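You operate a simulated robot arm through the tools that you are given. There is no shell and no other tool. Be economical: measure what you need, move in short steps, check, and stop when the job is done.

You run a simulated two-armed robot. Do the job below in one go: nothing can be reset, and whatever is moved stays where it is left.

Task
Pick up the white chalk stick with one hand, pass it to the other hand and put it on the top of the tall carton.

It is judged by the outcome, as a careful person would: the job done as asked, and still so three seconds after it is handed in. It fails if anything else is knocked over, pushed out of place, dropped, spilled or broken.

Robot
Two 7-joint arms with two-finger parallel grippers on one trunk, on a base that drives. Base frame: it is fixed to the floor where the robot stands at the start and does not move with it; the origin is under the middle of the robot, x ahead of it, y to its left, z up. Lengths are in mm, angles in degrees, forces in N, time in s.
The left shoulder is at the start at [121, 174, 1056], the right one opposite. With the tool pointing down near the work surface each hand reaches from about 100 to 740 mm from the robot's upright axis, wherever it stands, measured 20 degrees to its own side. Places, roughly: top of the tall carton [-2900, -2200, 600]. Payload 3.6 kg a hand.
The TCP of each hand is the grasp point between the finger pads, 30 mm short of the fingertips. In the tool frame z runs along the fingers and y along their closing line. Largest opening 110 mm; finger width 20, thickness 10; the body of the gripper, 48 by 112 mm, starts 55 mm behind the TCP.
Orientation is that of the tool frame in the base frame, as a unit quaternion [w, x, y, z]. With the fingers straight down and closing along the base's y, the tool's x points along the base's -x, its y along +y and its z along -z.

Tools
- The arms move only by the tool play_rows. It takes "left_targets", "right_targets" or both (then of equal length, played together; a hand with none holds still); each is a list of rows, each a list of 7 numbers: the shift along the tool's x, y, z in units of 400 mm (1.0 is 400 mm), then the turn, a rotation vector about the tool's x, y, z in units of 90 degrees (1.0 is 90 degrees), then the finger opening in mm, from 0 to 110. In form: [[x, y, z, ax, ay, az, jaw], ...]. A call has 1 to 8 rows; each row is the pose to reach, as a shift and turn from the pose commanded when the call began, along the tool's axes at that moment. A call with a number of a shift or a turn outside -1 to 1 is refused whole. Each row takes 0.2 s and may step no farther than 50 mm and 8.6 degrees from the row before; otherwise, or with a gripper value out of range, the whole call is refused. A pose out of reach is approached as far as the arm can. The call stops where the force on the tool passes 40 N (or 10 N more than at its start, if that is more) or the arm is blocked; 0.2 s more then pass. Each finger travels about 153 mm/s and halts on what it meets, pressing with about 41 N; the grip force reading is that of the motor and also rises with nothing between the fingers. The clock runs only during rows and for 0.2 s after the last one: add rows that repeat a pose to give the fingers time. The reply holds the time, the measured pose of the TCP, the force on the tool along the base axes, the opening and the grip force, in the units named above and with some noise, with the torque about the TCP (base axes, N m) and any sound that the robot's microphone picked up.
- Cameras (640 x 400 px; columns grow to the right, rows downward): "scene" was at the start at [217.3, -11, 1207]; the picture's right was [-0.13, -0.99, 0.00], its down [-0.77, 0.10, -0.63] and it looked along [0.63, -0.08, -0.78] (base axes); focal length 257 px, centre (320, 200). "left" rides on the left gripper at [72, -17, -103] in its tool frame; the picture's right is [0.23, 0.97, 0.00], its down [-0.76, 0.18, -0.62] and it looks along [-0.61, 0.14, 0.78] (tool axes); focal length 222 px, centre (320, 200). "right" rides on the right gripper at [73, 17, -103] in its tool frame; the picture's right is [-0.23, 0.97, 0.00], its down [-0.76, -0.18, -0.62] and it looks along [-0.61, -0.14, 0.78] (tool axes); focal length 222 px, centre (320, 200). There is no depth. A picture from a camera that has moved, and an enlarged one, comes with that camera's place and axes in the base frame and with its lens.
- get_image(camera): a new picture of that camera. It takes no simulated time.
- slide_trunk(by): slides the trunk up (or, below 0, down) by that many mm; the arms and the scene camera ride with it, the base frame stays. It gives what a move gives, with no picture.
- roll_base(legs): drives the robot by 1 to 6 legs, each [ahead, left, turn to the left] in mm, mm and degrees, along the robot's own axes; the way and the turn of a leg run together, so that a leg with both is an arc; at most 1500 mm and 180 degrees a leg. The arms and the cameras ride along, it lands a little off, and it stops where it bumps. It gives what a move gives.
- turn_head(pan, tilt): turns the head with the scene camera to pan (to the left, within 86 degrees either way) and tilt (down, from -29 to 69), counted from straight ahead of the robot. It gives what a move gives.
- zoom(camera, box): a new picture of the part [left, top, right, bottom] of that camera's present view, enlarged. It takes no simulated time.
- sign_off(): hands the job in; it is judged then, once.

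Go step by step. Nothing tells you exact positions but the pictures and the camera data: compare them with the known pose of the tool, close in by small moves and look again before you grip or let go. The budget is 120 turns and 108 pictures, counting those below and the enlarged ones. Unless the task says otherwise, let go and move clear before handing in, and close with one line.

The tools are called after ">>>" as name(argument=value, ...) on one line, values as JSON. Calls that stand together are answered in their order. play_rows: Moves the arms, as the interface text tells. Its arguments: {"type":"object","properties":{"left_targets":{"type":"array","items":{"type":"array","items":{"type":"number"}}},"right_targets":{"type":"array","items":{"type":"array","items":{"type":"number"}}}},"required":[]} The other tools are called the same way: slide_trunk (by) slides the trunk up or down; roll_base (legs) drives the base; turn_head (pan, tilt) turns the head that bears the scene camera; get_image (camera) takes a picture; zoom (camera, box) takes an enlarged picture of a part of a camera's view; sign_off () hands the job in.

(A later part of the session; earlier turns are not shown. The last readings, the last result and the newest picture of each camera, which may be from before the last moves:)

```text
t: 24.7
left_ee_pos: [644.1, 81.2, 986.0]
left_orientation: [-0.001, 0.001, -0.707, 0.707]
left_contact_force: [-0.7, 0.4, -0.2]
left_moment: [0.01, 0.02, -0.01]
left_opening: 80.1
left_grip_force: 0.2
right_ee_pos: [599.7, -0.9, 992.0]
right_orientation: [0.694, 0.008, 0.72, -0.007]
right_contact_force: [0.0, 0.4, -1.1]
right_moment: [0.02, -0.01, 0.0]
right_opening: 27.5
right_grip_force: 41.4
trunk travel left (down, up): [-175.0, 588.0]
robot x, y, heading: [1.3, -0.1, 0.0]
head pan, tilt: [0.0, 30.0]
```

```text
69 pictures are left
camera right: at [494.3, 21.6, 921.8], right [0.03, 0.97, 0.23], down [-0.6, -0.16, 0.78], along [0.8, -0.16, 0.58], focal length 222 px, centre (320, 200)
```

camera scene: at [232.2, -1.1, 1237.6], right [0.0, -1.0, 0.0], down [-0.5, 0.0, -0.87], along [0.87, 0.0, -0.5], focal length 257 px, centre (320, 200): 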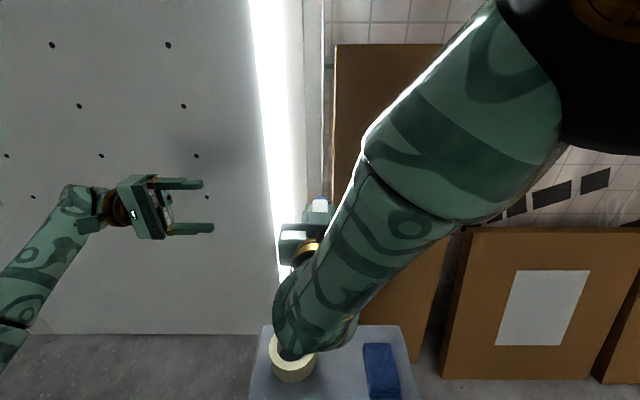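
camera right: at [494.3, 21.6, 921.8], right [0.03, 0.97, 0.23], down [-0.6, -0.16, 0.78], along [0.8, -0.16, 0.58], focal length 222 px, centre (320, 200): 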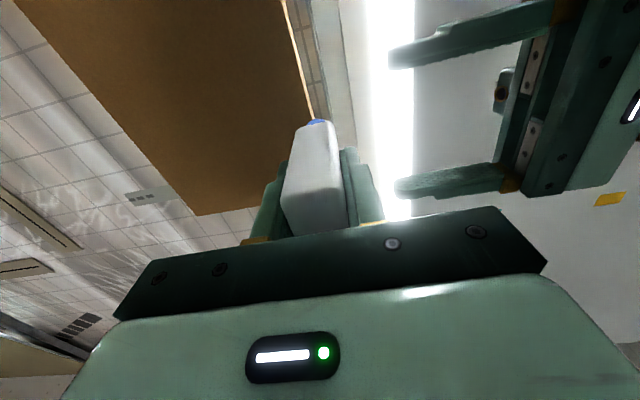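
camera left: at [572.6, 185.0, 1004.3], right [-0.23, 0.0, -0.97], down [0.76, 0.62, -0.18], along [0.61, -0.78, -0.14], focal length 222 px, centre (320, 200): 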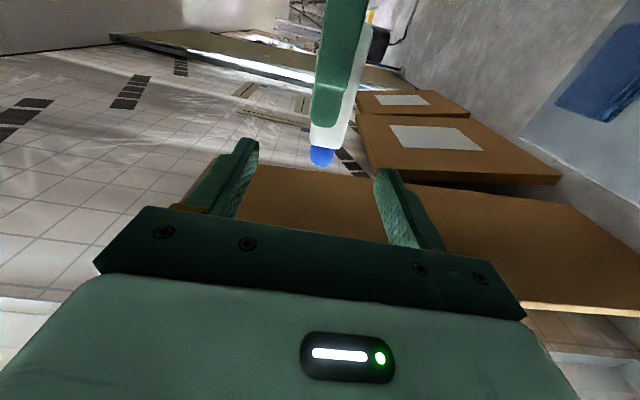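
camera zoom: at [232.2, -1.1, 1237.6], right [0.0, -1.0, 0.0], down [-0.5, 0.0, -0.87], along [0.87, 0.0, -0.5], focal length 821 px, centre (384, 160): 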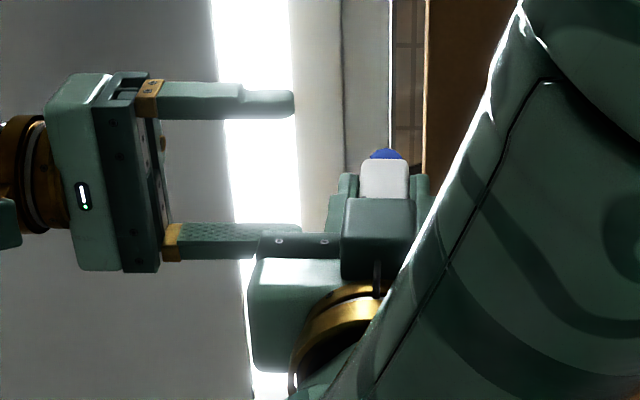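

Alignment looks right: fingers straddle the stick height and pass just beyond the right fingertips. I advance so the stick lies between the left pads and check.

>>> play_rows(left_targets=[[0, 0, 0.06, 0, 0, 0, 80], [0, 0, 0.12, 0, 0, 0, 80], [0, 0, 0.18, 0, 0, 0, 80], [0, 0, 0.195, 0, 0, 0, 80], [0, 0, 0.195, 0, 0, 0, 80]])

>>> get_image(camera="left")

>>> zoom(camera="scene", box=[200, 150, 400, 275])

>>> zoom(camera="right", box=[220, 60, 420, 240])

```text
t: 25.9
left_ee_pos: [643.6, 1.7, 987.8]
left_orientation: [0.001, -0.001, 0.707, -0.707]
left_contact_force: [0.3, -0.3, 0.5]
left_moment: [0.01, 0.01, 0.0]
left_opening: 80.0
left_grip_force: 0.1
right_ee_pos: [598.4, 0.2, 991.5]
right_orientation: [0.695, 0.009, 0.719, -0.009]
right_contact_force: [-0.1, -0.1, -0.6]
right_moment: [0.0, -0.01, -0.03]
right_opening: 27.4
right_grip_force: 40.8
trunk travel left (down, up): [-175.0, 588.0]
robot x, y, heading: [-2.6, 1.1, -0.2]
head pan, tilt: [0.0, 30.0]
```

```text
68 pictures are left
camera left: at [572.4, 106.7, 1004.5], right [-0.23, 0.0, -0.97], down [0.76, 0.62, -0.18], along [0.61, -0.78, -0.14], focal length 222 px, centre (320, 200)
```

left: 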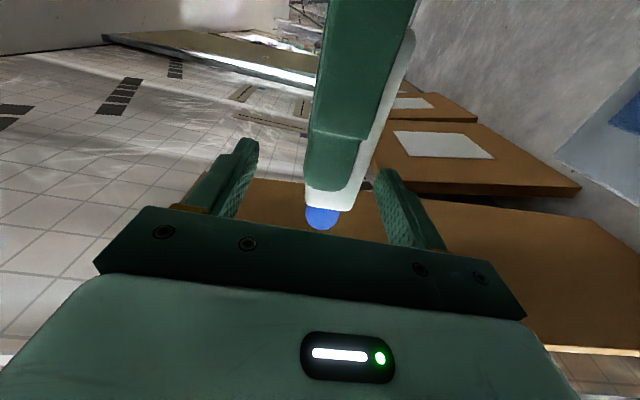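

```text
3.20 times, centred on (300, 212) of scene
camera zoom: at [232.2, -1.3, 1237.6], right [0.0, -1.0, 0.0], down [-0.5, 0.0, -0.87], along [0.87, 0.0, -0.5], focal length 821 px, centre (384, 160)
```

zoom: 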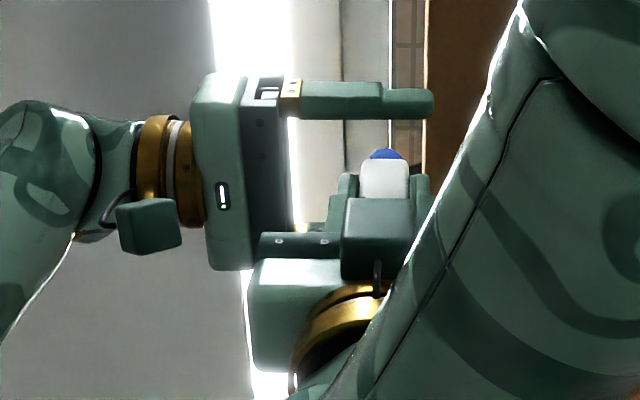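

```text
2.22 times, centred on (320, 150) of right
camera zoom: at [494.3, 21.3, 921.8], right [0.03, 0.97, 0.23], down [-0.6, -0.16, 0.78], along [0.8, -0.16, 0.58], focal length 494 px, centre (320, 311)
```

zoom: 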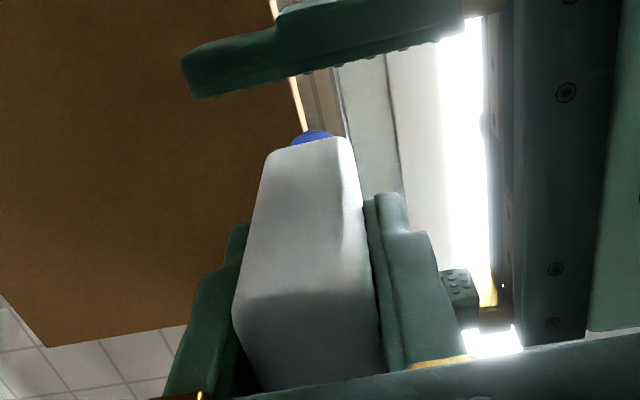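

Stick end is between the left pads with about 15 mm of white to hold, clear of the right fingertips. I close the left hand.

>>> play_rows(left_targets=[[0, 0, 0, 0, 0, 0, 40], [0, 0, 0, 0, 0, 0, 20], [0, 0, 0, 0, 0, 0, 0], [0, 0, 0, 0, 0, 0, 0]])

>>> get_image(camera="left")

>>> zoom(camera="scene", box=[200, 150, 400, 275])

>>> zoom(camera="right", box=[220, 60, 420, 240])

```text
t: 26.9
left_ee_pos: [642.9, 2.5, 985.9]
left_orientation: [0.001, -0.001, 0.708, -0.706]
left_contact_force: [6.6, -3.5, -23.8]
left_moment: [0.07, -0.28, 0.29]
left_opening: 27.2
left_grip_force: 41.4
right_ee_pos: [599.3, 0.0, 991.7]
right_orientation: [0.695, 0.01, 0.719, -0.009]
right_contact_force: [-6.7, 3.5, 24.2]
right_moment: [-0.01, -0.73, -0.12]
right_opening: 27.6
right_grip_force: 41.0
trunk travel left (down, up): [-175.0, 588.0]
robot x, y, heading: [-1.5, -0.1, -0.2]
head pan, tilt: [0.0, 30.0]
```

```text
65 pictures are left
camera left: at [572.5, 106.8, 1002.9], right [-0.23, 0.0, -0.97], down [0.76, 0.62, -0.18], along [0.61, -0.78, -0.14], focal length 222 px, centre (320, 200)
```

left: 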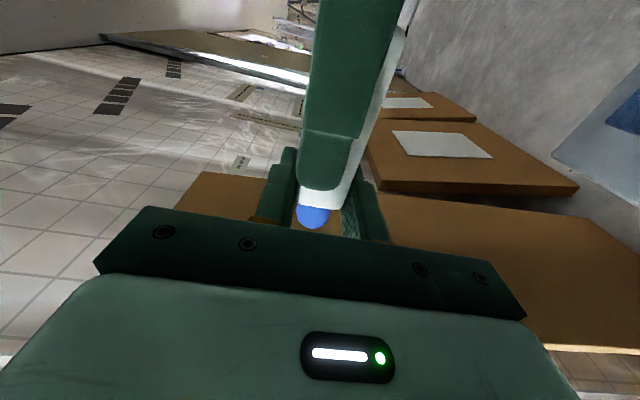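

```text
3.20 times, centred on (300, 212) of scene
camera zoom: at [232.2, -1.3, 1237.6], right [0.0, -1.0, 0.0], down [-0.5, 0.0, -0.87], along [0.87, 0.0, -0.5], focal length 821 px, centre (384, 160)
```

zoom: 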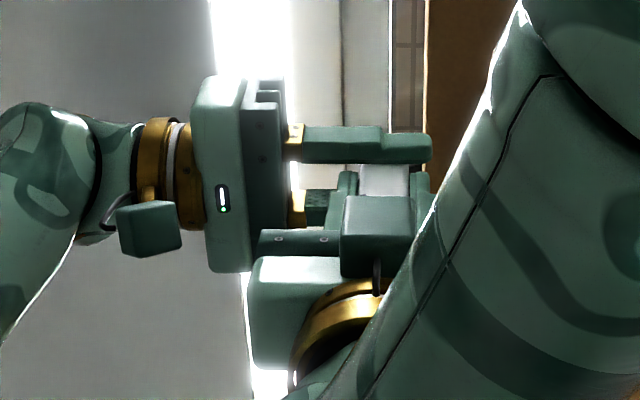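

```text
2.22 times, centred on (320, 150) of right
camera zoom: at [494.9, 21.7, 922.8], right [0.03, 0.97, 0.23], down [-0.6, -0.17, 0.78], along [0.8, -0.16, 0.58], focal length 494 px, centre (320, 311)
```

zoom: 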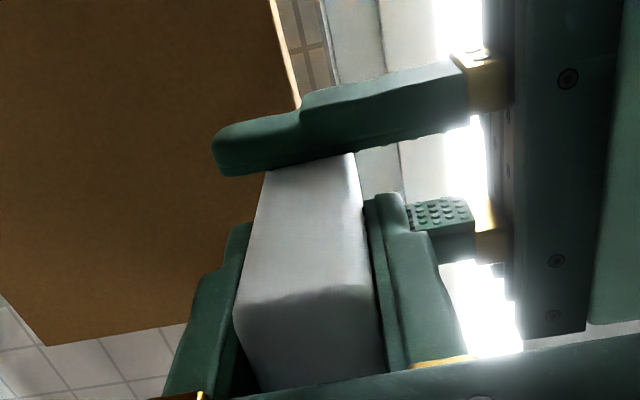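

Left hand holds the stick (27.2 mm, 41 N) with a small vertical strain. I relieve it by lowering the left hand 2 mm.

>>> play_rows(left_targets=[[0, 0.005, 0, 0, 0, 0, 0], [0, 0.005, 0, 0, 0, 0, 0]])

```text
t: 27.5
left_ee_pos: [643.3, 1.5, 984.7]
left_orientation: [0.0, 0.0, 0.707, -0.707]
left_contact_force: [5.5, -2.8, -20.4]
left_moment: [0.09, -0.02, 0.22]
left_opening: 27.2
left_grip_force: 40.8
right_ee_pos: [600.1, -0.8, 991.8]
right_orientation: [0.695, 0.008, 0.719, -0.008]
right_contact_force: [-4.6, 1.9, 20.5]
right_moment: [-0.09, -0.87, -0.04]
right_opening: 27.7
right_grip_force: 40.5
trunk travel left (down, up): [-175.0, 588.0]
robot x, y, heading: [-2.4, -1.9, -0.2]
head pan, tilt: [0.0, 30.0]
```

>>> play_rows(left_targets=[[0, 0.006, 0, 0, 0, 0, 0], [0, 0.012, 0, 0, 0, 0, 0], [0, 0.012, 0, 0, 0, 0, 0]])

```text
t: 28.3
left_ee_pos: [643.6, 2.4, 983.1]
left_orientation: [-0.001, 0.0, -0.704, 0.71]
left_contact_force: [-6.0, -3.0, 9.9]
left_moment: [0.06, 0.45, 0.39]
left_opening: 27.1
left_grip_force: 41.0
right_ee_pos: [598.5, -0.2, 989.0]
right_orientation: [0.693, 0.007, 0.721, -0.008]
right_contact_force: [5.9, 2.7, -9.7]
right_moment: [-0.02, -0.08, -0.29]
right_opening: 27.7
right_grip_force: 40.9
trunk travel left (down, up): [-175.0, 588.0]
robot x, y, heading: [-0.4, -1.3, -0.1]
head pan, tilt: [0.0, 30.0]
```

Strain is small now. I open the right hand just enough to free the stick.

>>> play_rows(left_targets=[[0, -0.003, 0, 0, 0, 0, 0], [0, -0.003, 0, 0, 0, 0, 0], [0, -0.003, 0, 0, 0, 0, 0], [0, -0.003, 0, 0, 0, 0, 0]], right_targets=[[0, 0, 0, 0, 0, 0, 28], [0, 0, 0, 0, 0, 0, 34], [0, 0, 0, 0, 0, 0, 46], [0, 0, 0, 0, 0, 0, 46]])

>>> zoom(camera="right", box=[220, 60, 420, 240])

>>> get_image(camera="left")

```text
t: 29.3
left_ee_pos: [642.7, 2.8, 981.3]
left_orientation: [0.0, 0.0, 0.707, -0.707]
left_contact_force: [0.3, -0.2, -0.3]
left_moment: [0.01, -0.01, 0.01]
left_opening: 27.1
left_grip_force: 41.5
right_ee_pos: [600.3, 0.4, 991.5]
right_orientation: [0.695, 0.008, 0.719, -0.008]
right_contact_force: [0.9, -0.6, -0.4]
right_moment: [-0.01, 0.01, 0.03]
right_opening: 46.2
right_grip_force: 0.0
trunk travel left (down, up): [-175.0, 588.0]
robot x, y, heading: [-1.0, -1.2, 0.1]
head pan, tilt: [0.0, 30.0]
```

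```text
2.22 times, centred on (320, 150) of right
camera zoom: at [494.3, 21.4, 921.8], right [0.03, 0.97, 0.23], down [-0.6, -0.16, 0.78], along [0.8, -0.16, 0.58], focal length 494 px, centre (320, 311)
```

zoom: 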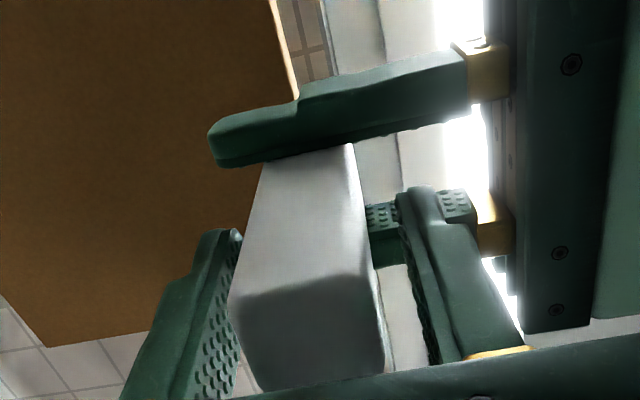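

```text
61 pictures are left
camera left: at [571.1, 107.0, 998.1], right [-0.23, 0.0, -0.97], down [0.76, 0.62, -0.18], along [0.61, -0.78, -0.14], focal length 222 px, centre (320, 200)
```

left: 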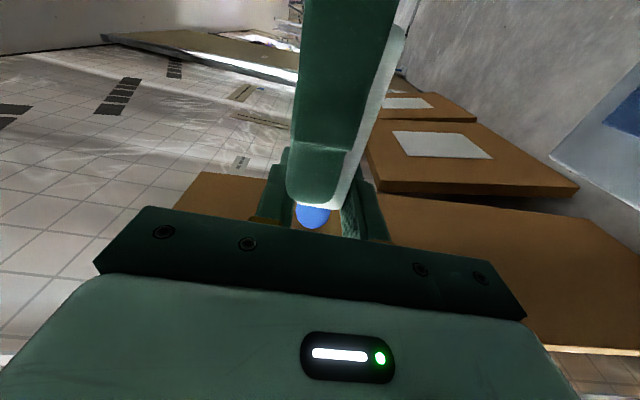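

The left hand holds the stick alone. I draw the left hand forward out of the open right fingers.

>>> play_rows(left_targets=[[-0.05, 0, 0, 0, 0, 0, 0], [-0.1, 0, 0, 0, 0, 0, 0], [-0.15, 0, 0, 0, 0, 0, 0], [-0.2, 0, 0, 0, 0, 0, 0], [-0.24, 0, 0, 0, 0, 0, 0], [-0.24, 0, 0, 0, 0, 0, 0]])

>>> get_image(camera="right")

>>> get_image(camera="left")

```text
t: 30.7
left_ee_pos: [714.7, 0.4, 982.6]
left_orientation: [-0.001, 0.0, -0.707, 0.707]
left_contact_force: [0.3, 0.2, 0.2]
left_moment: [0.0, -0.04, -0.01]
left_opening: 27.3
left_grip_force: 40.7
left hand out of reach, approached as far as the arm can: row 4, 5, 6
right_ee_pos: [598.7, 0.1, 991.2]
right_orientation: [0.695, 0.009, 0.719, -0.009]
right_contact_force: [0.4, 0.5, -0.3]
right_moment: [0.02, 0.02, -0.03]
right_opening: 46.3
right_grip_force: 0.1
trunk travel left (down, up): [-175.0, 588.0]
robot x, y, heading: [0.9, 1.0, -0.0]
head pan, tilt: [0.0, 30.0]
```

```text
60 pictures are left
camera right: at [494.3, 21.3, 921.8], right [0.03, 0.97, 0.23], down [-0.6, -0.16, 0.78], along [0.8, -0.16, 0.58], focal length 222 px, centre (320, 200)
```

right: 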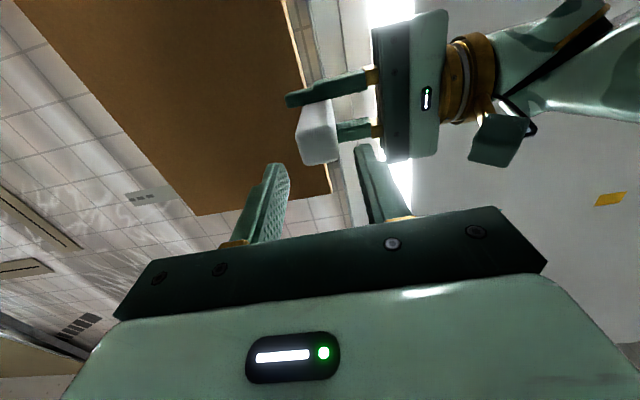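

```text
59 pictures are left
camera left: at [643.9, 104.9, 998.9], right [-0.23, 0.0, -0.97], down [0.76, 0.62, -0.18], along [0.61, -0.78, -0.14], focal length 222 px, centre (320, 200)
```

left: 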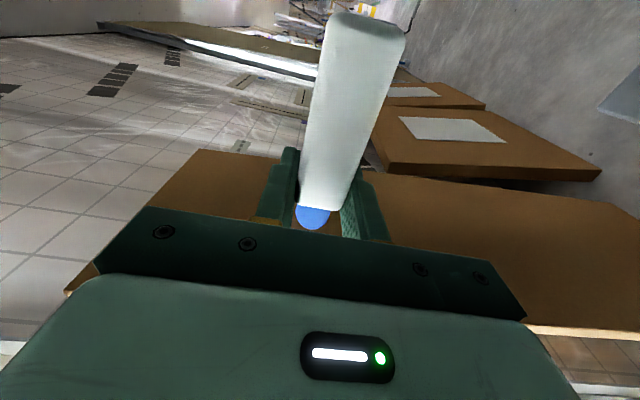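

The stick has cleared the right fingertips. I raise the left hand and swing it away to the left.

>>> play_rows(left_targets=[[0, -0.05, 0, 0, 0, 0, 0], [0, -0.1, 0, 0, 0, 0, 0], [0, -0.15, 0, 0, 0, 0, 0], [0, -0.15, -0.1, 0, 0, 0, 0], [0, -0.15, -0.2, 0, 0, 0, 0], [0.05, -0.15, -0.3, 0, 0, 0, 0], [0.1, -0.15, -0.38, 0, 0, 0, 0], [0.1, -0.15, -0.38, 0, 0, 0, 0]])

>>> get_image(camera="left")

>>> get_image(camera="scene")

```text
t: 32.5
left_ee_pos: [674.0, 151.3, 1040.0]
left_orientation: [0.0, -0.001, 0.708, -0.707]
left_contact_force: [-0.7, -0.4, -0.9]
left_moment: [-0.01, -0.04, 0.0]
left_opening: 27.4
left_grip_force: 41.4
right_ee_pos: [599.7, -0.3, 990.9]
right_orientation: [0.694, 0.009, 0.719, -0.008]
right_contact_force: [0.2, -0.7, 0.3]
right_moment: [-0.02, 0.01, 0.01]
right_opening: 45.9
right_grip_force: 0.1
trunk travel left (down, up): [-175.0, 588.0]
robot x, y, heading: [-1.2, -1.1, -0.0]
head pan, tilt: [0.0, 30.0]
```

```text
58 pictures are left
camera left: at [603.3, 256.6, 1058.2], right [-0.23, 0.0, -0.97], down [0.76, 0.62, -0.18], along [0.61, -0.78, -0.14], focal length 222 px, centre (320, 200)
```

left: 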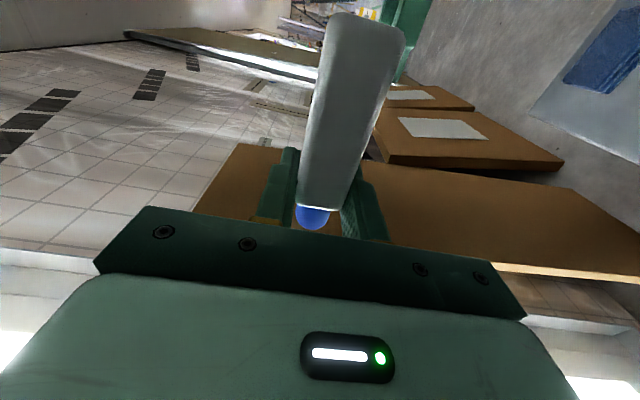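

```text
57 pictures are left
camera scene: at [232.3, -1.5, 1237.5], right [0.0, -1.0, 0.0], down [-0.5, 0.0, -0.87], along [0.87, 0.0, -0.5], focal length 257 px, centre (320, 200)
```

scene: 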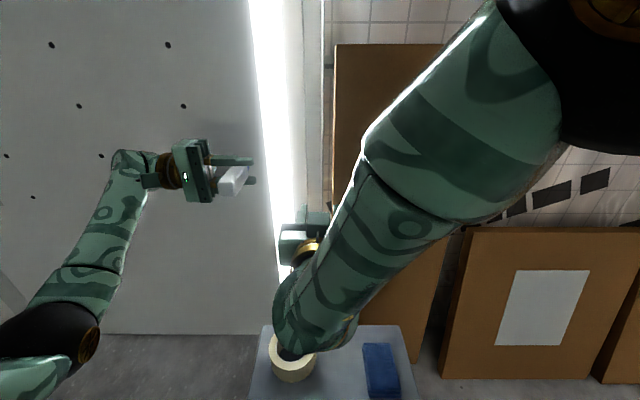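

Handover is done. Now I turn both hands back to pointing down, right hand retreating to its own side.

>>> play_rows(left_targets=[[0.02, 0, -0.02, -0.09, 0, 0, 0], [0.04, 0, -0.04, -0.18, 0, 0, 0], [0.06, 0, -0.06, -0.27, 0, 0, 0], [0.08, 0, -0.08, -0.36, 0, 0, 0], [0.1, 0, -0.1, -0.45, 0, 0, 0], [0.12, 0, -0.12, -0.54, 0, 0, 0], [0.14, 0, -0.14, -0.63, 0, 0, 0], [0.16, 0, -0.15, -0.72, 0, 0, 0]], right_targets=[[0, -0.06, -0.03, 0, 0.09, 0, 46], [0, -0.12, -0.06, 0, 0.18, 0, 46], [0, -0.18, -0.09, 0, 0.27, 0, 46], [0, -0.24, -0.12, 0, 0.36, 0, 46], [0, -0.3, -0.15, 0, 0.45, 0, 46], [0, -0.36, -0.18, 0, 0.54, 0, 46], [0, -0.42, -0.21, 0, 0.63, 0, 46], [0, -0.48, -0.24, 0, 0.72, 0, 46]])

>>> play_rows(left_targets=[[0, 0, 0, -0.09, 0, 0, 0], [0, 0, 0, -0.18, 0, 0, 0], [0, 0, 0, -0.27, 0, 0, 0], [0, 0, 0, -0.28, 0, 0, 0], [0, 0, 0, -0.28, 0, 0, 0]], right_targets=[[0, 0, 0, 0, 0.09, 0, 46], [0, 0, 0, 0, 0.18, 0, 46], [0, 0, 0, 0, 0.27, 0, 46], [0, 0, 0, 0, 0.28, 0, 46], [0, 0, 0, 0, 0.28, 0, 46]])

>>> get_image(camera="left")

>>> get_image(camera="scene")

```text
t: 34.3
left_ee_pos: [607.8, 209.8, 1041.6]
left_orientation: [0.001, 0.0, 0.976, -0.217]
left_contact_force: [-0.3, 0.2, -1.6]
left_moment: [-0.02, -0.09, 0.04]
left_opening: 27.2
left_grip_force: 40.5
right_ee_pos: [502.0, -193.2, 991.2]
right_orientation: [0.216, 0.001, 0.976, 0.001]
right_contact_force: [-0.2, -0.1, 0.0]
right_moment: [0.01, 0.01, 0.01]
right_opening: 46.1
right_grip_force: 0.0
trunk travel left (down, up): [-175.0, 588.0]
robot x, y, heading: [-1.3, -1.7, 0.2]
head pan, tilt: [0.0, 30.0]
```

```text
t: 35.5
left_ee_pos: [610.0, 213.6, 1043.2]
left_orientation: [0.0, -0.001, 1.0, 0.0]
left_contact_force: [0.2, 0.5, 0.4]
left_moment: [0.03, 0.0, -0.02]
left_opening: 27.1
left_grip_force: 40.6
right_ee_pos: [503.2, -192.0, 991.0]
right_orientation: [-0.001, 0.0, 1.0, 0.001]
right_contact_force: [-0.6, 0.2, 1.0]
right_moment: [-0.02, 0.0, 0.0]
right_opening: 46.2
right_grip_force: 0.0
trunk travel left (down, up): [-175.0, 588.0]
robot x, y, heading: [3.3, 0.3, -0.2]
head pan, tilt: [0.0, 30.0]
```

```text
56 pictures are left
camera left: at [538.4, 197.2, 1145.2], right [-0.23, 0.97, 0.0], down [0.76, 0.18, 0.62], along [0.61, 0.14, -0.78], focal length 222 px, centre (320, 200)
```

left: 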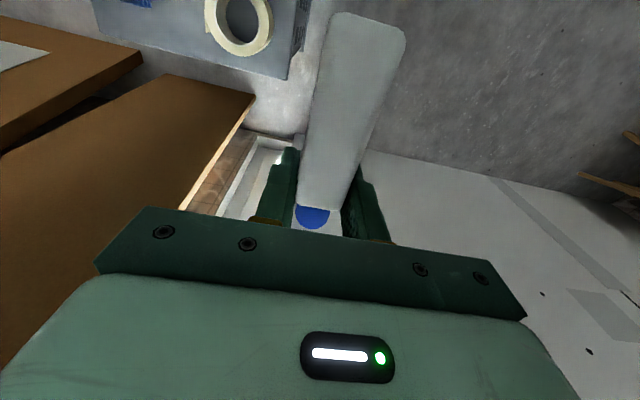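

```text
55 pictures are left
camera scene: at [232.3, -1.5, 1237.5], right [0.0, -1.0, 0.0], down [-0.5, 0.0, -0.87], along [0.87, 0.0, -0.5], focal length 257 px, centre (320, 200)
```

scene: 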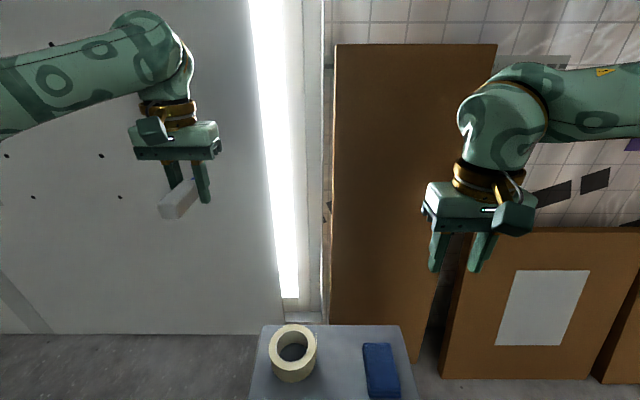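

Stick is firmly in the left hand, fingers down. I draw the arms in, back away from the cabinet and turn right to look for the carton behind.

>>> play_rows(left_targets=[[0.1, 0, 0, 0, 0, 0, 0], [0.2, 0, 0, 0, 0, 0, 0], [0.3, 0, 0, 0, 0, 0, 0], [0.4, 0, 0, 0, 0, 0, 0]], right_targets=[[0.08, -0.03, 0, 0, 0, 0, 46], [0.16, -0.06, 0, 0, 0, 0, 46], [0.24, -0.1, 0, 0, 0, 0, 46], [0.28, -0.15, 0, 0, 0, 0, 46]])

>>> roll_base(legs=[[-250, 0, 0], [0, 0, -80]])

>>> turn_head(pan=-50, tilt=20)

>>> get_image(camera="scene")

```text
t: 36.5
left_ee_pos: [449.1, 211.1, 1044.3]
left_orientation: [0.0, -0.002, 1.0, 0.0]
left_contact_force: [0.1, 0.2, -0.3]
left_moment: [-0.01, -0.03, -0.02]
left_opening: 27.2
left_grip_force: 41.3
right_ee_pos: [388.7, -250.0, 990.8]
right_orientation: [0.0, 0.001, 1.0, 0.001]
right_contact_force: [0.2, -0.4, -1.0]
right_moment: [0.04, -0.01, 0.0]
right_opening: 46.0
right_grip_force: 0.0
trunk travel left (down, up): [-175.0, 588.0]
robot x, y, heading: [-3.1, 2.2, -0.1]
head pan, tilt: [0.0, 30.0]
```

```text
t: 41.8
left_ee_pos: [29.8, -409.3, 1043.0]
left_orientation: [0.0, 0.647, 0.762, 0.0]
left_contact_force: [0.3, 0.9, -1.3]
left_moment: [-0.02, 0.01, 0.01]
left_opening: 27.1
left_grip_force: 41.1
right_ee_pos: [-438.0, -424.9, 991.3]
right_orientation: [-0.001, 0.648, 0.761, 0.001]
right_contact_force: [0.6, -0.7, -0.8]
right_moment: [-0.02, 0.0, 0.01]
right_opening: 46.2
right_grip_force: 0.1
trunk travel left (down, up): [-175.0, 588.0]
robot x, y, heading: [-252.0, -2.9, -80.6]
head pan, tilt: [0.0, 30.0]
```

```text
t: 43.0
left_ee_pos: [27.8, -411.0, 1043.2]
left_orientation: [0.0, 0.647, 0.762, 0.0]
left_contact_force: [-0.7, 1.3, -0.5]
left_moment: [-0.01, 0.01, 0.0]
left_opening: 27.1
left_grip_force: 41.2
right_ee_pos: [-438.7, -425.4, 990.6]
right_orientation: [-0.001, 0.647, 0.762, 0.001]
right_contact_force: [0.6, 0.2, 0.1]
right_moment: [-0.03, -0.01, 0.02]
right_opening: 46.0
right_grip_force: 0.0
trunk travel left (down, up): [-175.0, 588.0]
robot x, y, heading: [-255.4, 1.7, -80.7]
head pan, tilt: [-50.0, 20.0]
```

```text
54 pictures are left
camera scene: at [-291.3, -211.5, 1253.7], right [-0.76, 0.65, 0.0], down [0.22, 0.26, -0.94], along [-0.61, -0.71, -0.34], focal length 257 px, centre (320, 200)
```

scene: 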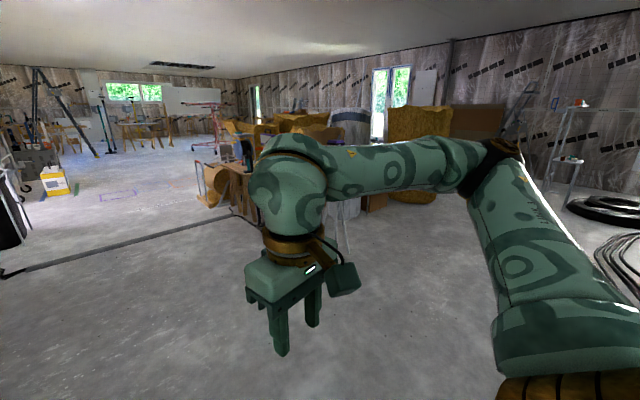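

The carton lies behind the right arm in this view. I turn the base another 60° right to face it.

>>> roll_base(legs=[[0, 0, -59.5]])

>>> turn_head(pan=0, tilt=20)

>>> get_image(camera="scene")

```text
t: 46.0
left_ee_pos: [-458.1, -454.6, 1044.5]
left_orientation: [0.0, 0.937, 0.349, 0.0]
left_contact_force: [-0.7, 0.1, -0.1]
left_moment: [-0.01, 0.0, 0.0]
left_opening: 27.3
left_grip_force: 41.0
right_ee_pos: [-713.6, -64.2, 990.6]
right_orientation: [0.0, 0.938, 0.348, 0.001]
right_contact_force: [-1.6, 0.0, -0.2]
right_moment: [-0.04, -0.02, 0.0]
right_opening: 45.7
right_grip_force: 0.0
trunk travel left (down, up): [-175.0, 588.0]
robot x, y, heading: [-255.7, -0.3, -139.4]
head pan, tilt: [-50.0, 20.0]
```

```text
t: 47.1
left_ee_pos: [-456.2, -454.5, 1043.0]
left_orientation: [0.0, 0.937, 0.348, -0.001]
left_contact_force: [-1.2, -0.4, -0.9]
left_moment: [0.0, 0.02, 0.01]
left_opening: 27.3
left_grip_force: 41.2
right_ee_pos: [-713.3, -64.1, 991.2]
right_orientation: [0.001, 0.938, 0.348, 0.002]
right_contact_force: [-0.6, -0.4, -1.1]
right_moment: [0.0, -0.01, -0.01]
right_opening: 45.8
right_grip_force: 0.1
trunk travel left (down, up): [-175.0, 588.0]
robot x, y, heading: [-252.7, 1.4, -139.5]
head pan, tilt: [0.0, 20.0]
```

```text
53 pictures are left
camera scene: at [-431.0, -154.3, 1253.6], right [-0.65, 0.76, 0.0], down [0.26, 0.22, -0.94], along [-0.71, -0.61, -0.34], focal length 257 px, centre (320, 200)
```

scene: 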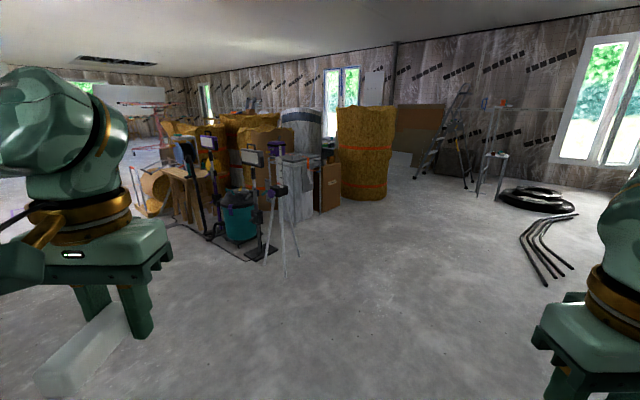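

>>> zoom(camera="scene", box=[210, 110, 410, 285])

```text
2.29 times, centred on (310, 198) of scene
camera zoom: at [-431.0, -154.3, 1253.6], right [-0.65, 0.76, 0.0], down [0.26, 0.22, -0.94], along [-0.71, -0.61, -0.34], focal length 587 px, centre (343, 206)
```

zoom: 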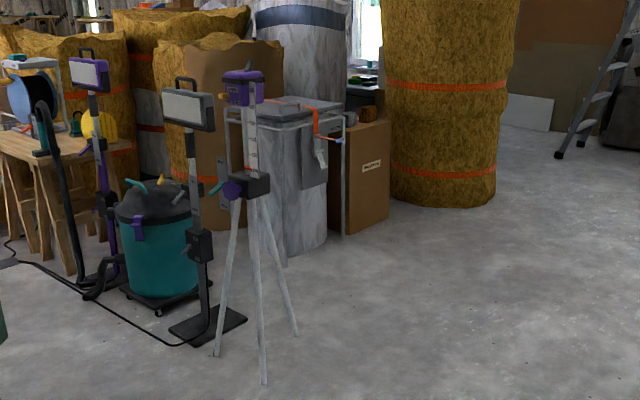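

The carton (with a label, z≈600) stands between a metal drum and a yellow sack, near (-2900,-2200). I drive to a staging point clear of the tripod, then look closer.

>>> roll_base(legs=[[1250, -254, 0], [1250, -254, 0], [0, 0, 14.5]])

>>> turn_head(pan=0, tilt=35)

>>> get_image(camera="scene")

```text
t: 60.5
left_ee_pos: [-2575.4, -1740.4, 1044.0]
left_orientation: [0.0, 0.886, 0.463, 0.0]
left_contact_force: [0.4, -0.3, 0.0]
left_moment: [-0.02, 0.0, 0.03]
left_opening: 27.2
left_grip_force: 40.9
right_ee_pos: [-2920.5, -1425.9, 991.2]
right_orientation: [-0.001, 0.887, 0.462, 0.001]
right_contact_force: [0.0, 0.4, -0.2]
right_moment: [-0.01, 0.0, 0.0]
right_opening: 45.8
right_grip_force: 0.1
trunk travel left (down, up): [-175.0, 588.0]
robot x, y, heading: [-2492.1, -1248.4, -124.7]
head pan, tilt: [0.0, 20.0]
```

```text
t: 61.3
left_ee_pos: [-2575.6, -1739.3, 1043.2]
left_orientation: [-0.001, 0.887, 0.463, 0.0]
left_contact_force: [-0.2, 0.3, -0.1]
left_moment: [-0.01, 0.02, -0.03]
left_opening: 27.3
left_grip_force: 40.7
right_ee_pos: [-2922.2, -1426.7, 991.2]
right_orientation: [0.001, 0.887, 0.463, 0.001]
right_contact_force: [-0.8, -0.4, -0.3]
right_moment: [0.01, 0.01, 0.03]
right_opening: 46.1
right_grip_force: 0.0
trunk travel left (down, up): [-175.0, 588.0]
robot x, y, heading: [-2493.8, -1249.5, -124.9]
head pan, tilt: [0.0, 35.0]
```

```text
51 pictures are left
camera scene: at [-2623.0, -1438.4, 1229.9], right [-0.82, 0.57, 0.0], down [0.33, 0.47, -0.82], along [-0.47, -0.67, -0.57], focal length 257 px, centre (320, 200)
```

scene: 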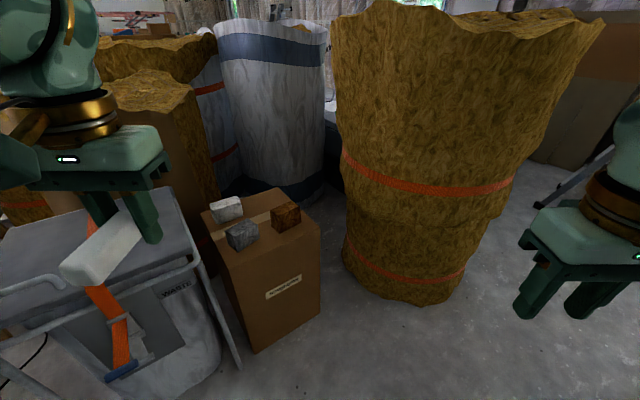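

The carton top already carries three small blocks, so I need a free spot. I zoom on it.

>>> zoom(camera="scene", box=[180, 170, 340, 270])

```text
4.00 times, centred on (260, 220) of scene
camera zoom: at [-2623.0, -1438.4, 1229.9], right [-0.82, 0.57, 0.0], down [0.33, 0.47, -0.82], along [-0.47, -0.67, -0.57], focal length 1027 px, centre (560, 120)
```

zoom: 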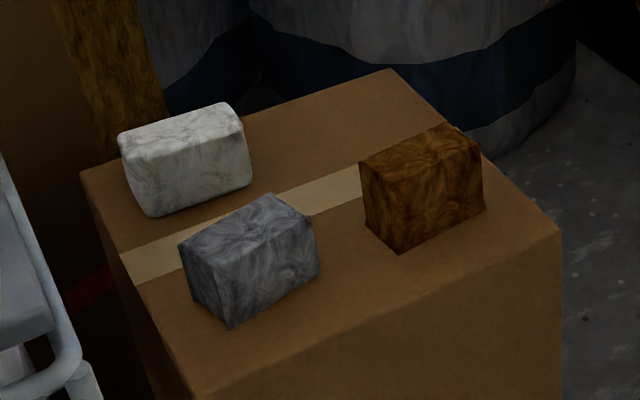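

The top is about 343×343 mm (x −3039…−2696, y −2374…−2031) with three blocks, and a ~69 mm gap at the front between the grey and brown ones. The left fingertips reach 16 mm below the stick, so I plan to set its white end onto the carton's front edge in that gap with the fingers outside the edge, then push it in; first I turn the hand so the white end points away.

>>> play_rows(left_targets=[[0, 0, 0, 0, 0, 0.09, 0], [0, 0, 0, 0, 0, 0.18, 0], [0, 0, 0, 0, 0, 0.27, 0], [0, 0, 0, 0, 0, 0.36, 0], [0, 0, 0, 0, 0, 0.45, 0], [0, 0, 0, 0, 0, 0.54, 0], [0, 0, 0, 0, 0, 0.63, 0], [0, 0, 0, 0, 0, 0.72, 0]])

>>> play_rows(left_targets=[[0, 0, 0, 0, 0, 0.09, 0], [0, 0, 0, 0, 0, 0.18, 0], [0, 0, 0, 0, 0, 0.27, 0], [0, 0, 0, 0, 0, 0.36, 0], [0, 0, 0, 0, 0, 0.45, 0], [0, 0, 0, 0, 0, 0.54, 0], [0, 0, 0, 0, 0, 0.63, 0], [0, 0, 0, 0, 0, 0.72, 0]])

>>> get_image(camera="scene")

```text
t: 63.1
left_ee_pos: [-2575.7, -1738.9, 1044.6]
left_orientation: [0.0, 0.996, -0.084, 0.0]
left_contact_force: [0.4, -0.2, -0.9]
left_moment: [-0.02, 0.0, 0.0]
left_opening: 27.1
left_grip_force: 41.0
right_ee_pos: [-2922.7, -1426.7, 991.3]
right_orientation: [0.0, 0.887, 0.463, 0.001]
right_contact_force: [0.3, 0.1, -1.5]
right_moment: [0.01, -0.03, 0.0]
right_opening: 46.0
right_grip_force: 0.2
trunk travel left (down, up): [-175.0, 588.0]
robot x, y, heading: [-2494.8, -1249.2, -124.8]
head pan, tilt: [0.0, 35.0]
```

```text
t: 64.9
left_ee_pos: [-2575.4, -1739.6, 1044.2]
left_orientation: [0.0, 0.796, -0.605, 0.0]
left_contact_force: [0.2, 0.6, -0.8]
left_moment: [0.05, 0.0, 0.0]
left_opening: 27.0
left_grip_force: 41.5
right_ee_pos: [-2921.5, -1426.5, 991.1]
right_orientation: [0.0, 0.887, 0.462, 0.001]
right_contact_force: [-0.1, 0.8, 0.1]
right_moment: [0.0, 0.0, -0.02]
right_opening: 46.0
right_grip_force: 0.0
trunk travel left (down, up): [-175.0, 588.0]
robot x, y, heading: [-2490.9, -1250.2, -124.8]
head pan, tilt: [0.0, 35.0]
```

```text
49 pictures are left
camera scene: at [-2623.0, -1438.5, 1229.8], right [-0.82, 0.57, 0.0], down [0.33, 0.47, -0.82], along [-0.47, -0.67, -0.57], focal length 257 px, centre (320, 200)
```

scene: 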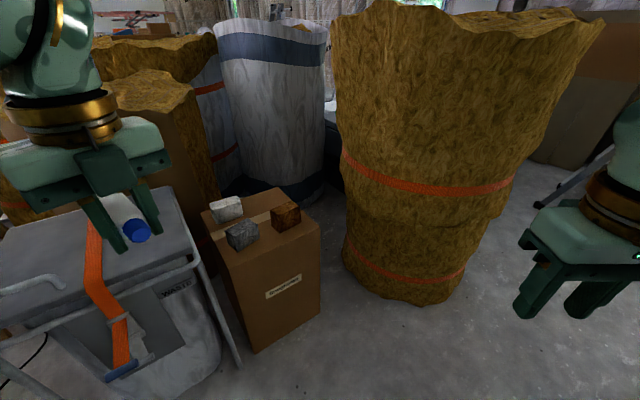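

The hand turned freely. I finish the yaw to align the stick with the carton's edge normal and drive up to the carton.

>>> play_rows(left_targets=[[0, 0, 0, 0, 0, 0.09, 0], [0, 0, 0, 0, 0, 0.172, 0], [0, 0, 0, 0, 0, 0.172, 0]])

>>> roll_base(legs=[[270, 35, 0]])

>>> turn_head(pan=0, tilt=55)

>>> get_image(camera="scene")

>>> get_image(camera="left")

```text
t: 65.7
left_ee_pos: [-2574.7, -1740.3, 1043.9]
left_orientation: [0.001, 0.708, -0.707, 0.001]
left_contact_force: [0.1, 0.1, -0.1]
left_moment: [0.04, 0.03, -0.02]
left_opening: 27.0
left_grip_force: 41.4
right_ee_pos: [-2921.0, -1425.2, 991.3]
right_orientation: [0.0, 0.887, 0.463, 0.001]
right_contact_force: [-0.2, 0.3, 0.1]
right_moment: [0.02, 0.0, 0.01]
right_opening: 46.0
right_grip_force: 0.0
trunk travel left (down, up): [-175.0, 588.0]
robot x, y, heading: [-2492.9, -1251.5, -124.8]
head pan, tilt: [0.0, 35.0]
```

```text
t: 67.6
left_ee_pos: [-2707.5, -1985.7, 1043.9]
left_orientation: [0.0, -0.706, 0.708, 0.0]
left_contact_force: [-0.1, 0.3, -1.8]
left_moment: [0.03, 0.0, 0.0]
left_opening: 27.2
left_grip_force: 40.4
right_ee_pos: [-3054.0, -1671.0, 990.4]
right_orientation: [0.001, 0.887, 0.461, 0.001]
right_contact_force: [0.5, 0.1, 0.4]
right_moment: [0.0, -0.05, -0.04]
right_opening: 45.9
right_grip_force: 0.1
trunk travel left (down, up): [-175.0, 588.0]
robot x, y, heading: [-2624.0, -1496.2, -125.2]
head pan, tilt: [0.0, 35.0]
```

```text
t: 68.5
left_ee_pos: [-2707.9, -1986.7, 1043.7]
left_orientation: [0.001, -0.706, 0.708, 0.001]
left_contact_force: [0.4, 0.3, -0.1]
left_moment: [0.02, 0.02, 0.03]
left_opening: 27.1
left_grip_force: 41.0
right_ee_pos: [-3052.1, -1670.1, 991.0]
right_orientation: [0.0, 0.888, 0.46, 0.002]
right_contact_force: [0.4, 0.1, -0.3]
right_moment: [-0.03, 0.01, -0.01]
right_opening: 46.1
right_grip_force: 0.1
trunk travel left (down, up): [-175.0, 588.0]
robot x, y, heading: [-2625.9, -1495.7, -125.2]
head pan, tilt: [0.0, 55.0]
```

```text
48 pictures are left
camera scene: at [-2744.6, -1671.4, 1201.6], right [-0.82, 0.58, 0.0], down [0.47, 0.67, -0.57], along [-0.33, -0.47, -0.82], focal length 257 px, centre (320, 200)
```

scene: 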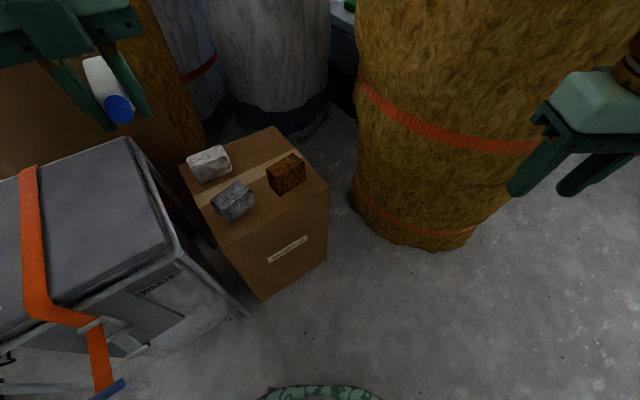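

```text
47 pictures are left
camera left: at [-2690.6, -2057.0, 1146.2], right [-0.97, -0.22, 0.0], down [-0.18, 0.76, 0.62], along [-0.14, 0.61, -0.78], focal length 222 px, centre (320, 200)
```

left: 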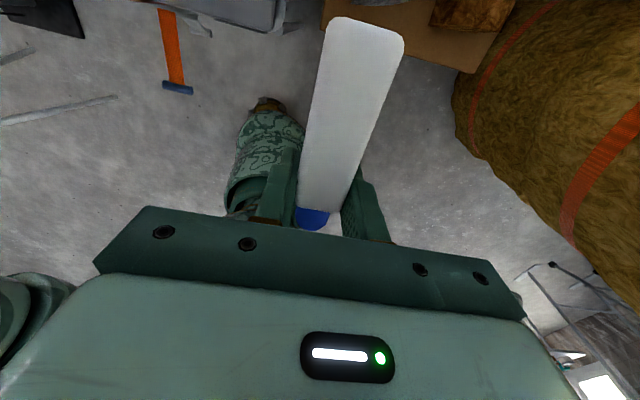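

>>> zoom(camera="scene", box=[170, 115, 340, 225])

```text
3.64 times, centred on (255, 170) of scene
camera zoom: at [-2744.6, -1671.4, 1201.6], right [-0.82, 0.58, 0.0], down [0.47, 0.67, -0.57], along [-0.33, -0.47, -0.82], focal length 933 px, centre (556, 309)
```

zoom: 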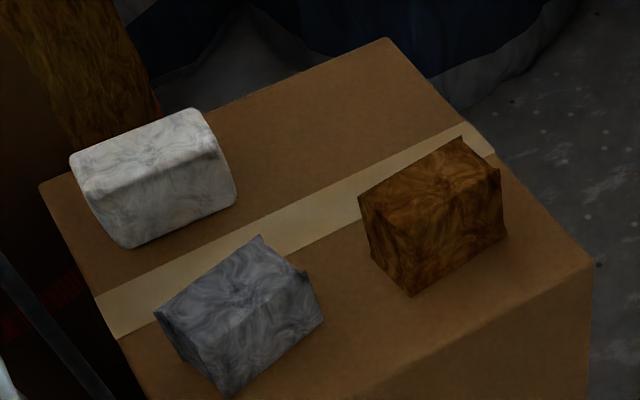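

The geometry is confirmed (top z≈600, free area at back right, x −3035…−2835, y −2370…−2170). On reflection the free area is safer than overhanging the edge: I'll tilt the hand ~16° so the white end touches first and then release, a very small settle. I tuck the right hand and drive 130 mm closer.

>>> play_rows(right_targets=[[0.08, 0, 0, 0, 0, 0, 46], [0.16, 0, 0, 0, 0, 0, 46], [0.22, 0, 0, 0, 0, 0, 46]])

>>> roll_base(legs=[[130, 0, 0]])

>>> get_image(camera="scene")

```text
t: 69.2
left_ee_pos: [-2707.7, -1985.6, 1044.9]
left_orientation: [0.001, -0.706, 0.708, 0.001]
left_contact_force: [0.4, 0.3, 0.3]
left_moment: [0.03, -0.01, 0.0]
left_opening: 27.1
left_grip_force: 40.9
right_ee_pos: [-3011.9, -1613.7, 1004.4]
right_orientation: [0.0, 0.888, 0.459, 0.002]
right_contact_force: [0.6, -0.3, -0.1]
right_moment: [-0.02, 0.0, 0.0]
right_opening: 45.9
right_grip_force: 0.2
right hand out of reach, approached as far as the arm can: row 3
trunk travel left (down, up): [-175.0, 588.0]
robot x, y, heading: [-2626.5, -1494.2, -125.4]
head pan, tilt: [0.0, 55.0]
```

```text
t: 70.5
left_ee_pos: [-2785.8, -2094.7, 1043.5]
left_orientation: [0.001, -0.706, 0.708, 0.001]
left_contact_force: [-0.5, -0.3, -0.4]
left_moment: [0.03, -0.03, -0.01]
left_opening: 27.4
left_grip_force: 41.0
right_ee_pos: [-3089.4, -1722.9, 1003.9]
right_orientation: [0.0, 0.888, 0.459, 0.002]
right_contact_force: [-0.5, -0.7, 0.6]
right_moment: [0.06, 0.0, 0.02]
right_opening: 45.9
right_grip_force: 0.1
trunk travel left (down, up): [-175.0, 588.0]
robot x, y, heading: [-2698.6, -1605.6, -125.0]
head pan, tilt: [0.0, 55.0]
```

```text
45 pictures are left
camera scene: at [-2821.9, -1781.0, 1201.2], right [-0.82, 0.58, 0.0], down [0.47, 0.67, -0.57], along [-0.33, -0.47, -0.82], focal length 257 px, centre (320, 200)
```

scene: 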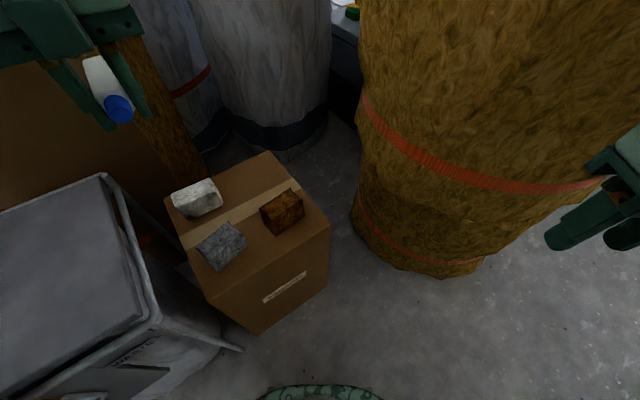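

Still clear all round. I bring the left hand over the free area, descending to z≈830 and tilting the white end down 16°.

>>> play_rows(left_targets=[[0.05, 0.06, 0.08, 0, -0.03, 0, 0], [0.1, 0.12, 0.16, 0, -0.06, 0, 0], [0.15, 0.18, 0.24, 0, -0.09, 0, 0], [0.2, 0.24, 0.32, 0, -0.12, 0, 0], [0.25, 0.3, 0.4, 0, -0.15, 0, 0], [0.3125, 0.3725, 0.45, 0, -0.178, 0, 0], [0.3125, 0.3725, 0.52, 0, -0.178, 0, 0], [0.3125, 0.3725, 0.52, 0, -0.178, 0, 0]])

>>> get_image(camera="scene")

>>> get_image(camera="left")

```text
t: 72.3
left_ee_pos: [-2936.2, -2217.4, 833.5]
left_orientation: [0.098, -0.699, 0.701, 0.099]
left_contact_force: [-0.6, 0.1, -0.6]
left_moment: [0.03, 0.0, 0.01]
left_opening: 27.2
left_grip_force: 41.0
right_ee_pos: [-3090.0, -1722.2, 1003.4]
right_orientation: [0.001, 0.888, 0.46, 0.002]
right_contact_force: [-0.6, 0.1, -0.1]
right_moment: [-0.01, 0.01, 0.01]
right_opening: 45.7
right_grip_force: 0.0
trunk travel left (down, up): [-175.0, 588.0]
robot x, y, heading: [-2696.6, -1605.5, -125.2]
head pan, tilt: [0.0, 55.0]
```

```text
44 pictures are left
camera scene: at [-2821.4, -1779.6, 1201.6], right [-0.82, 0.58, 0.0], down [0.47, 0.67, -0.57], along [-0.33, -0.47, -0.82], focal length 257 px, centre (320, 200)
```

scene: 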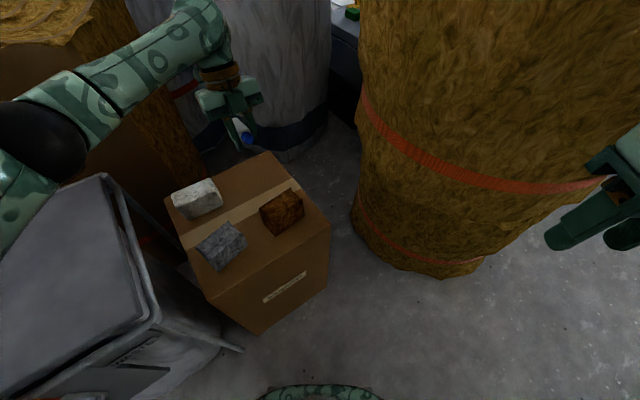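

```text
43 pictures are left
camera left: at [-2918.5, -2314.8, 913.3], right [-0.97, -0.21, -0.06], down [-0.18, 0.56, 0.81], along [-0.14, 0.8, -0.58], focal length 222 px, centre (320, 200)
```

left: 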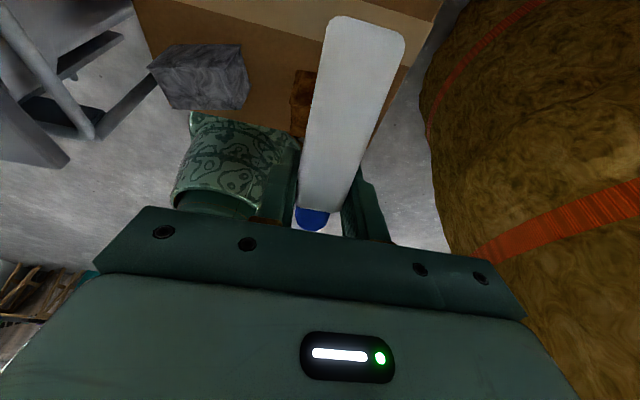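

Hand is over the free spot. Before lowering I check the left elbow's clearance above the waste bin.

>>> turn_head(pan=45, tilt=45)

>>> get_image(camera="scene")

```text
t: 73.5
left_ee_pos: [-2936.3, -2217.7, 835.0]
left_orientation: [0.099, -0.7, 0.701, 0.098]
left_contact_force: [-0.1, -0.1, -0.2]
left_moment: [-0.01, 0.02, -0.04]
left_opening: 27.2
left_grip_force: 41.1
right_ee_pos: [-3088.3, -1722.4, 1003.3]
right_orientation: [0.0, 0.888, 0.46, 0.002]
right_contact_force: [0.2, -0.1, -0.4]
right_moment: [0.04, -0.04, -0.01]
right_opening: 45.9
right_grip_force: 0.2
trunk travel left (down, up): [-175.0, 588.0]
robot x, y, heading: [-2695.4, -1604.5, -125.0]
head pan, tilt: [45.0, 45.0]
```

```text
42 pictures are left
camera scene: at [-2765.9, -1801.1, 1215.0], right [-0.99, -0.17, 0.0], down [-0.12, 0.7, -0.71], along [0.12, -0.7, -0.71], focal length 257 px, centre (320, 200)
```

scene: 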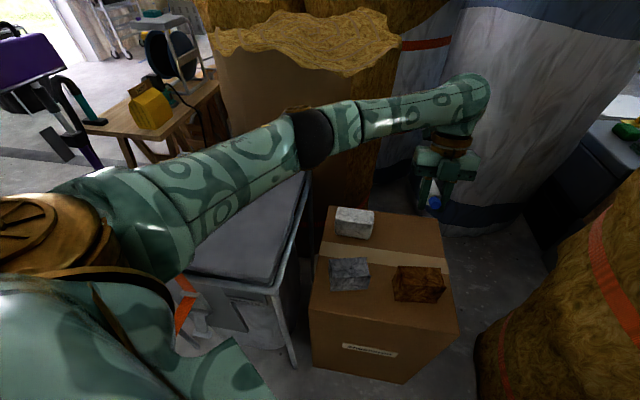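

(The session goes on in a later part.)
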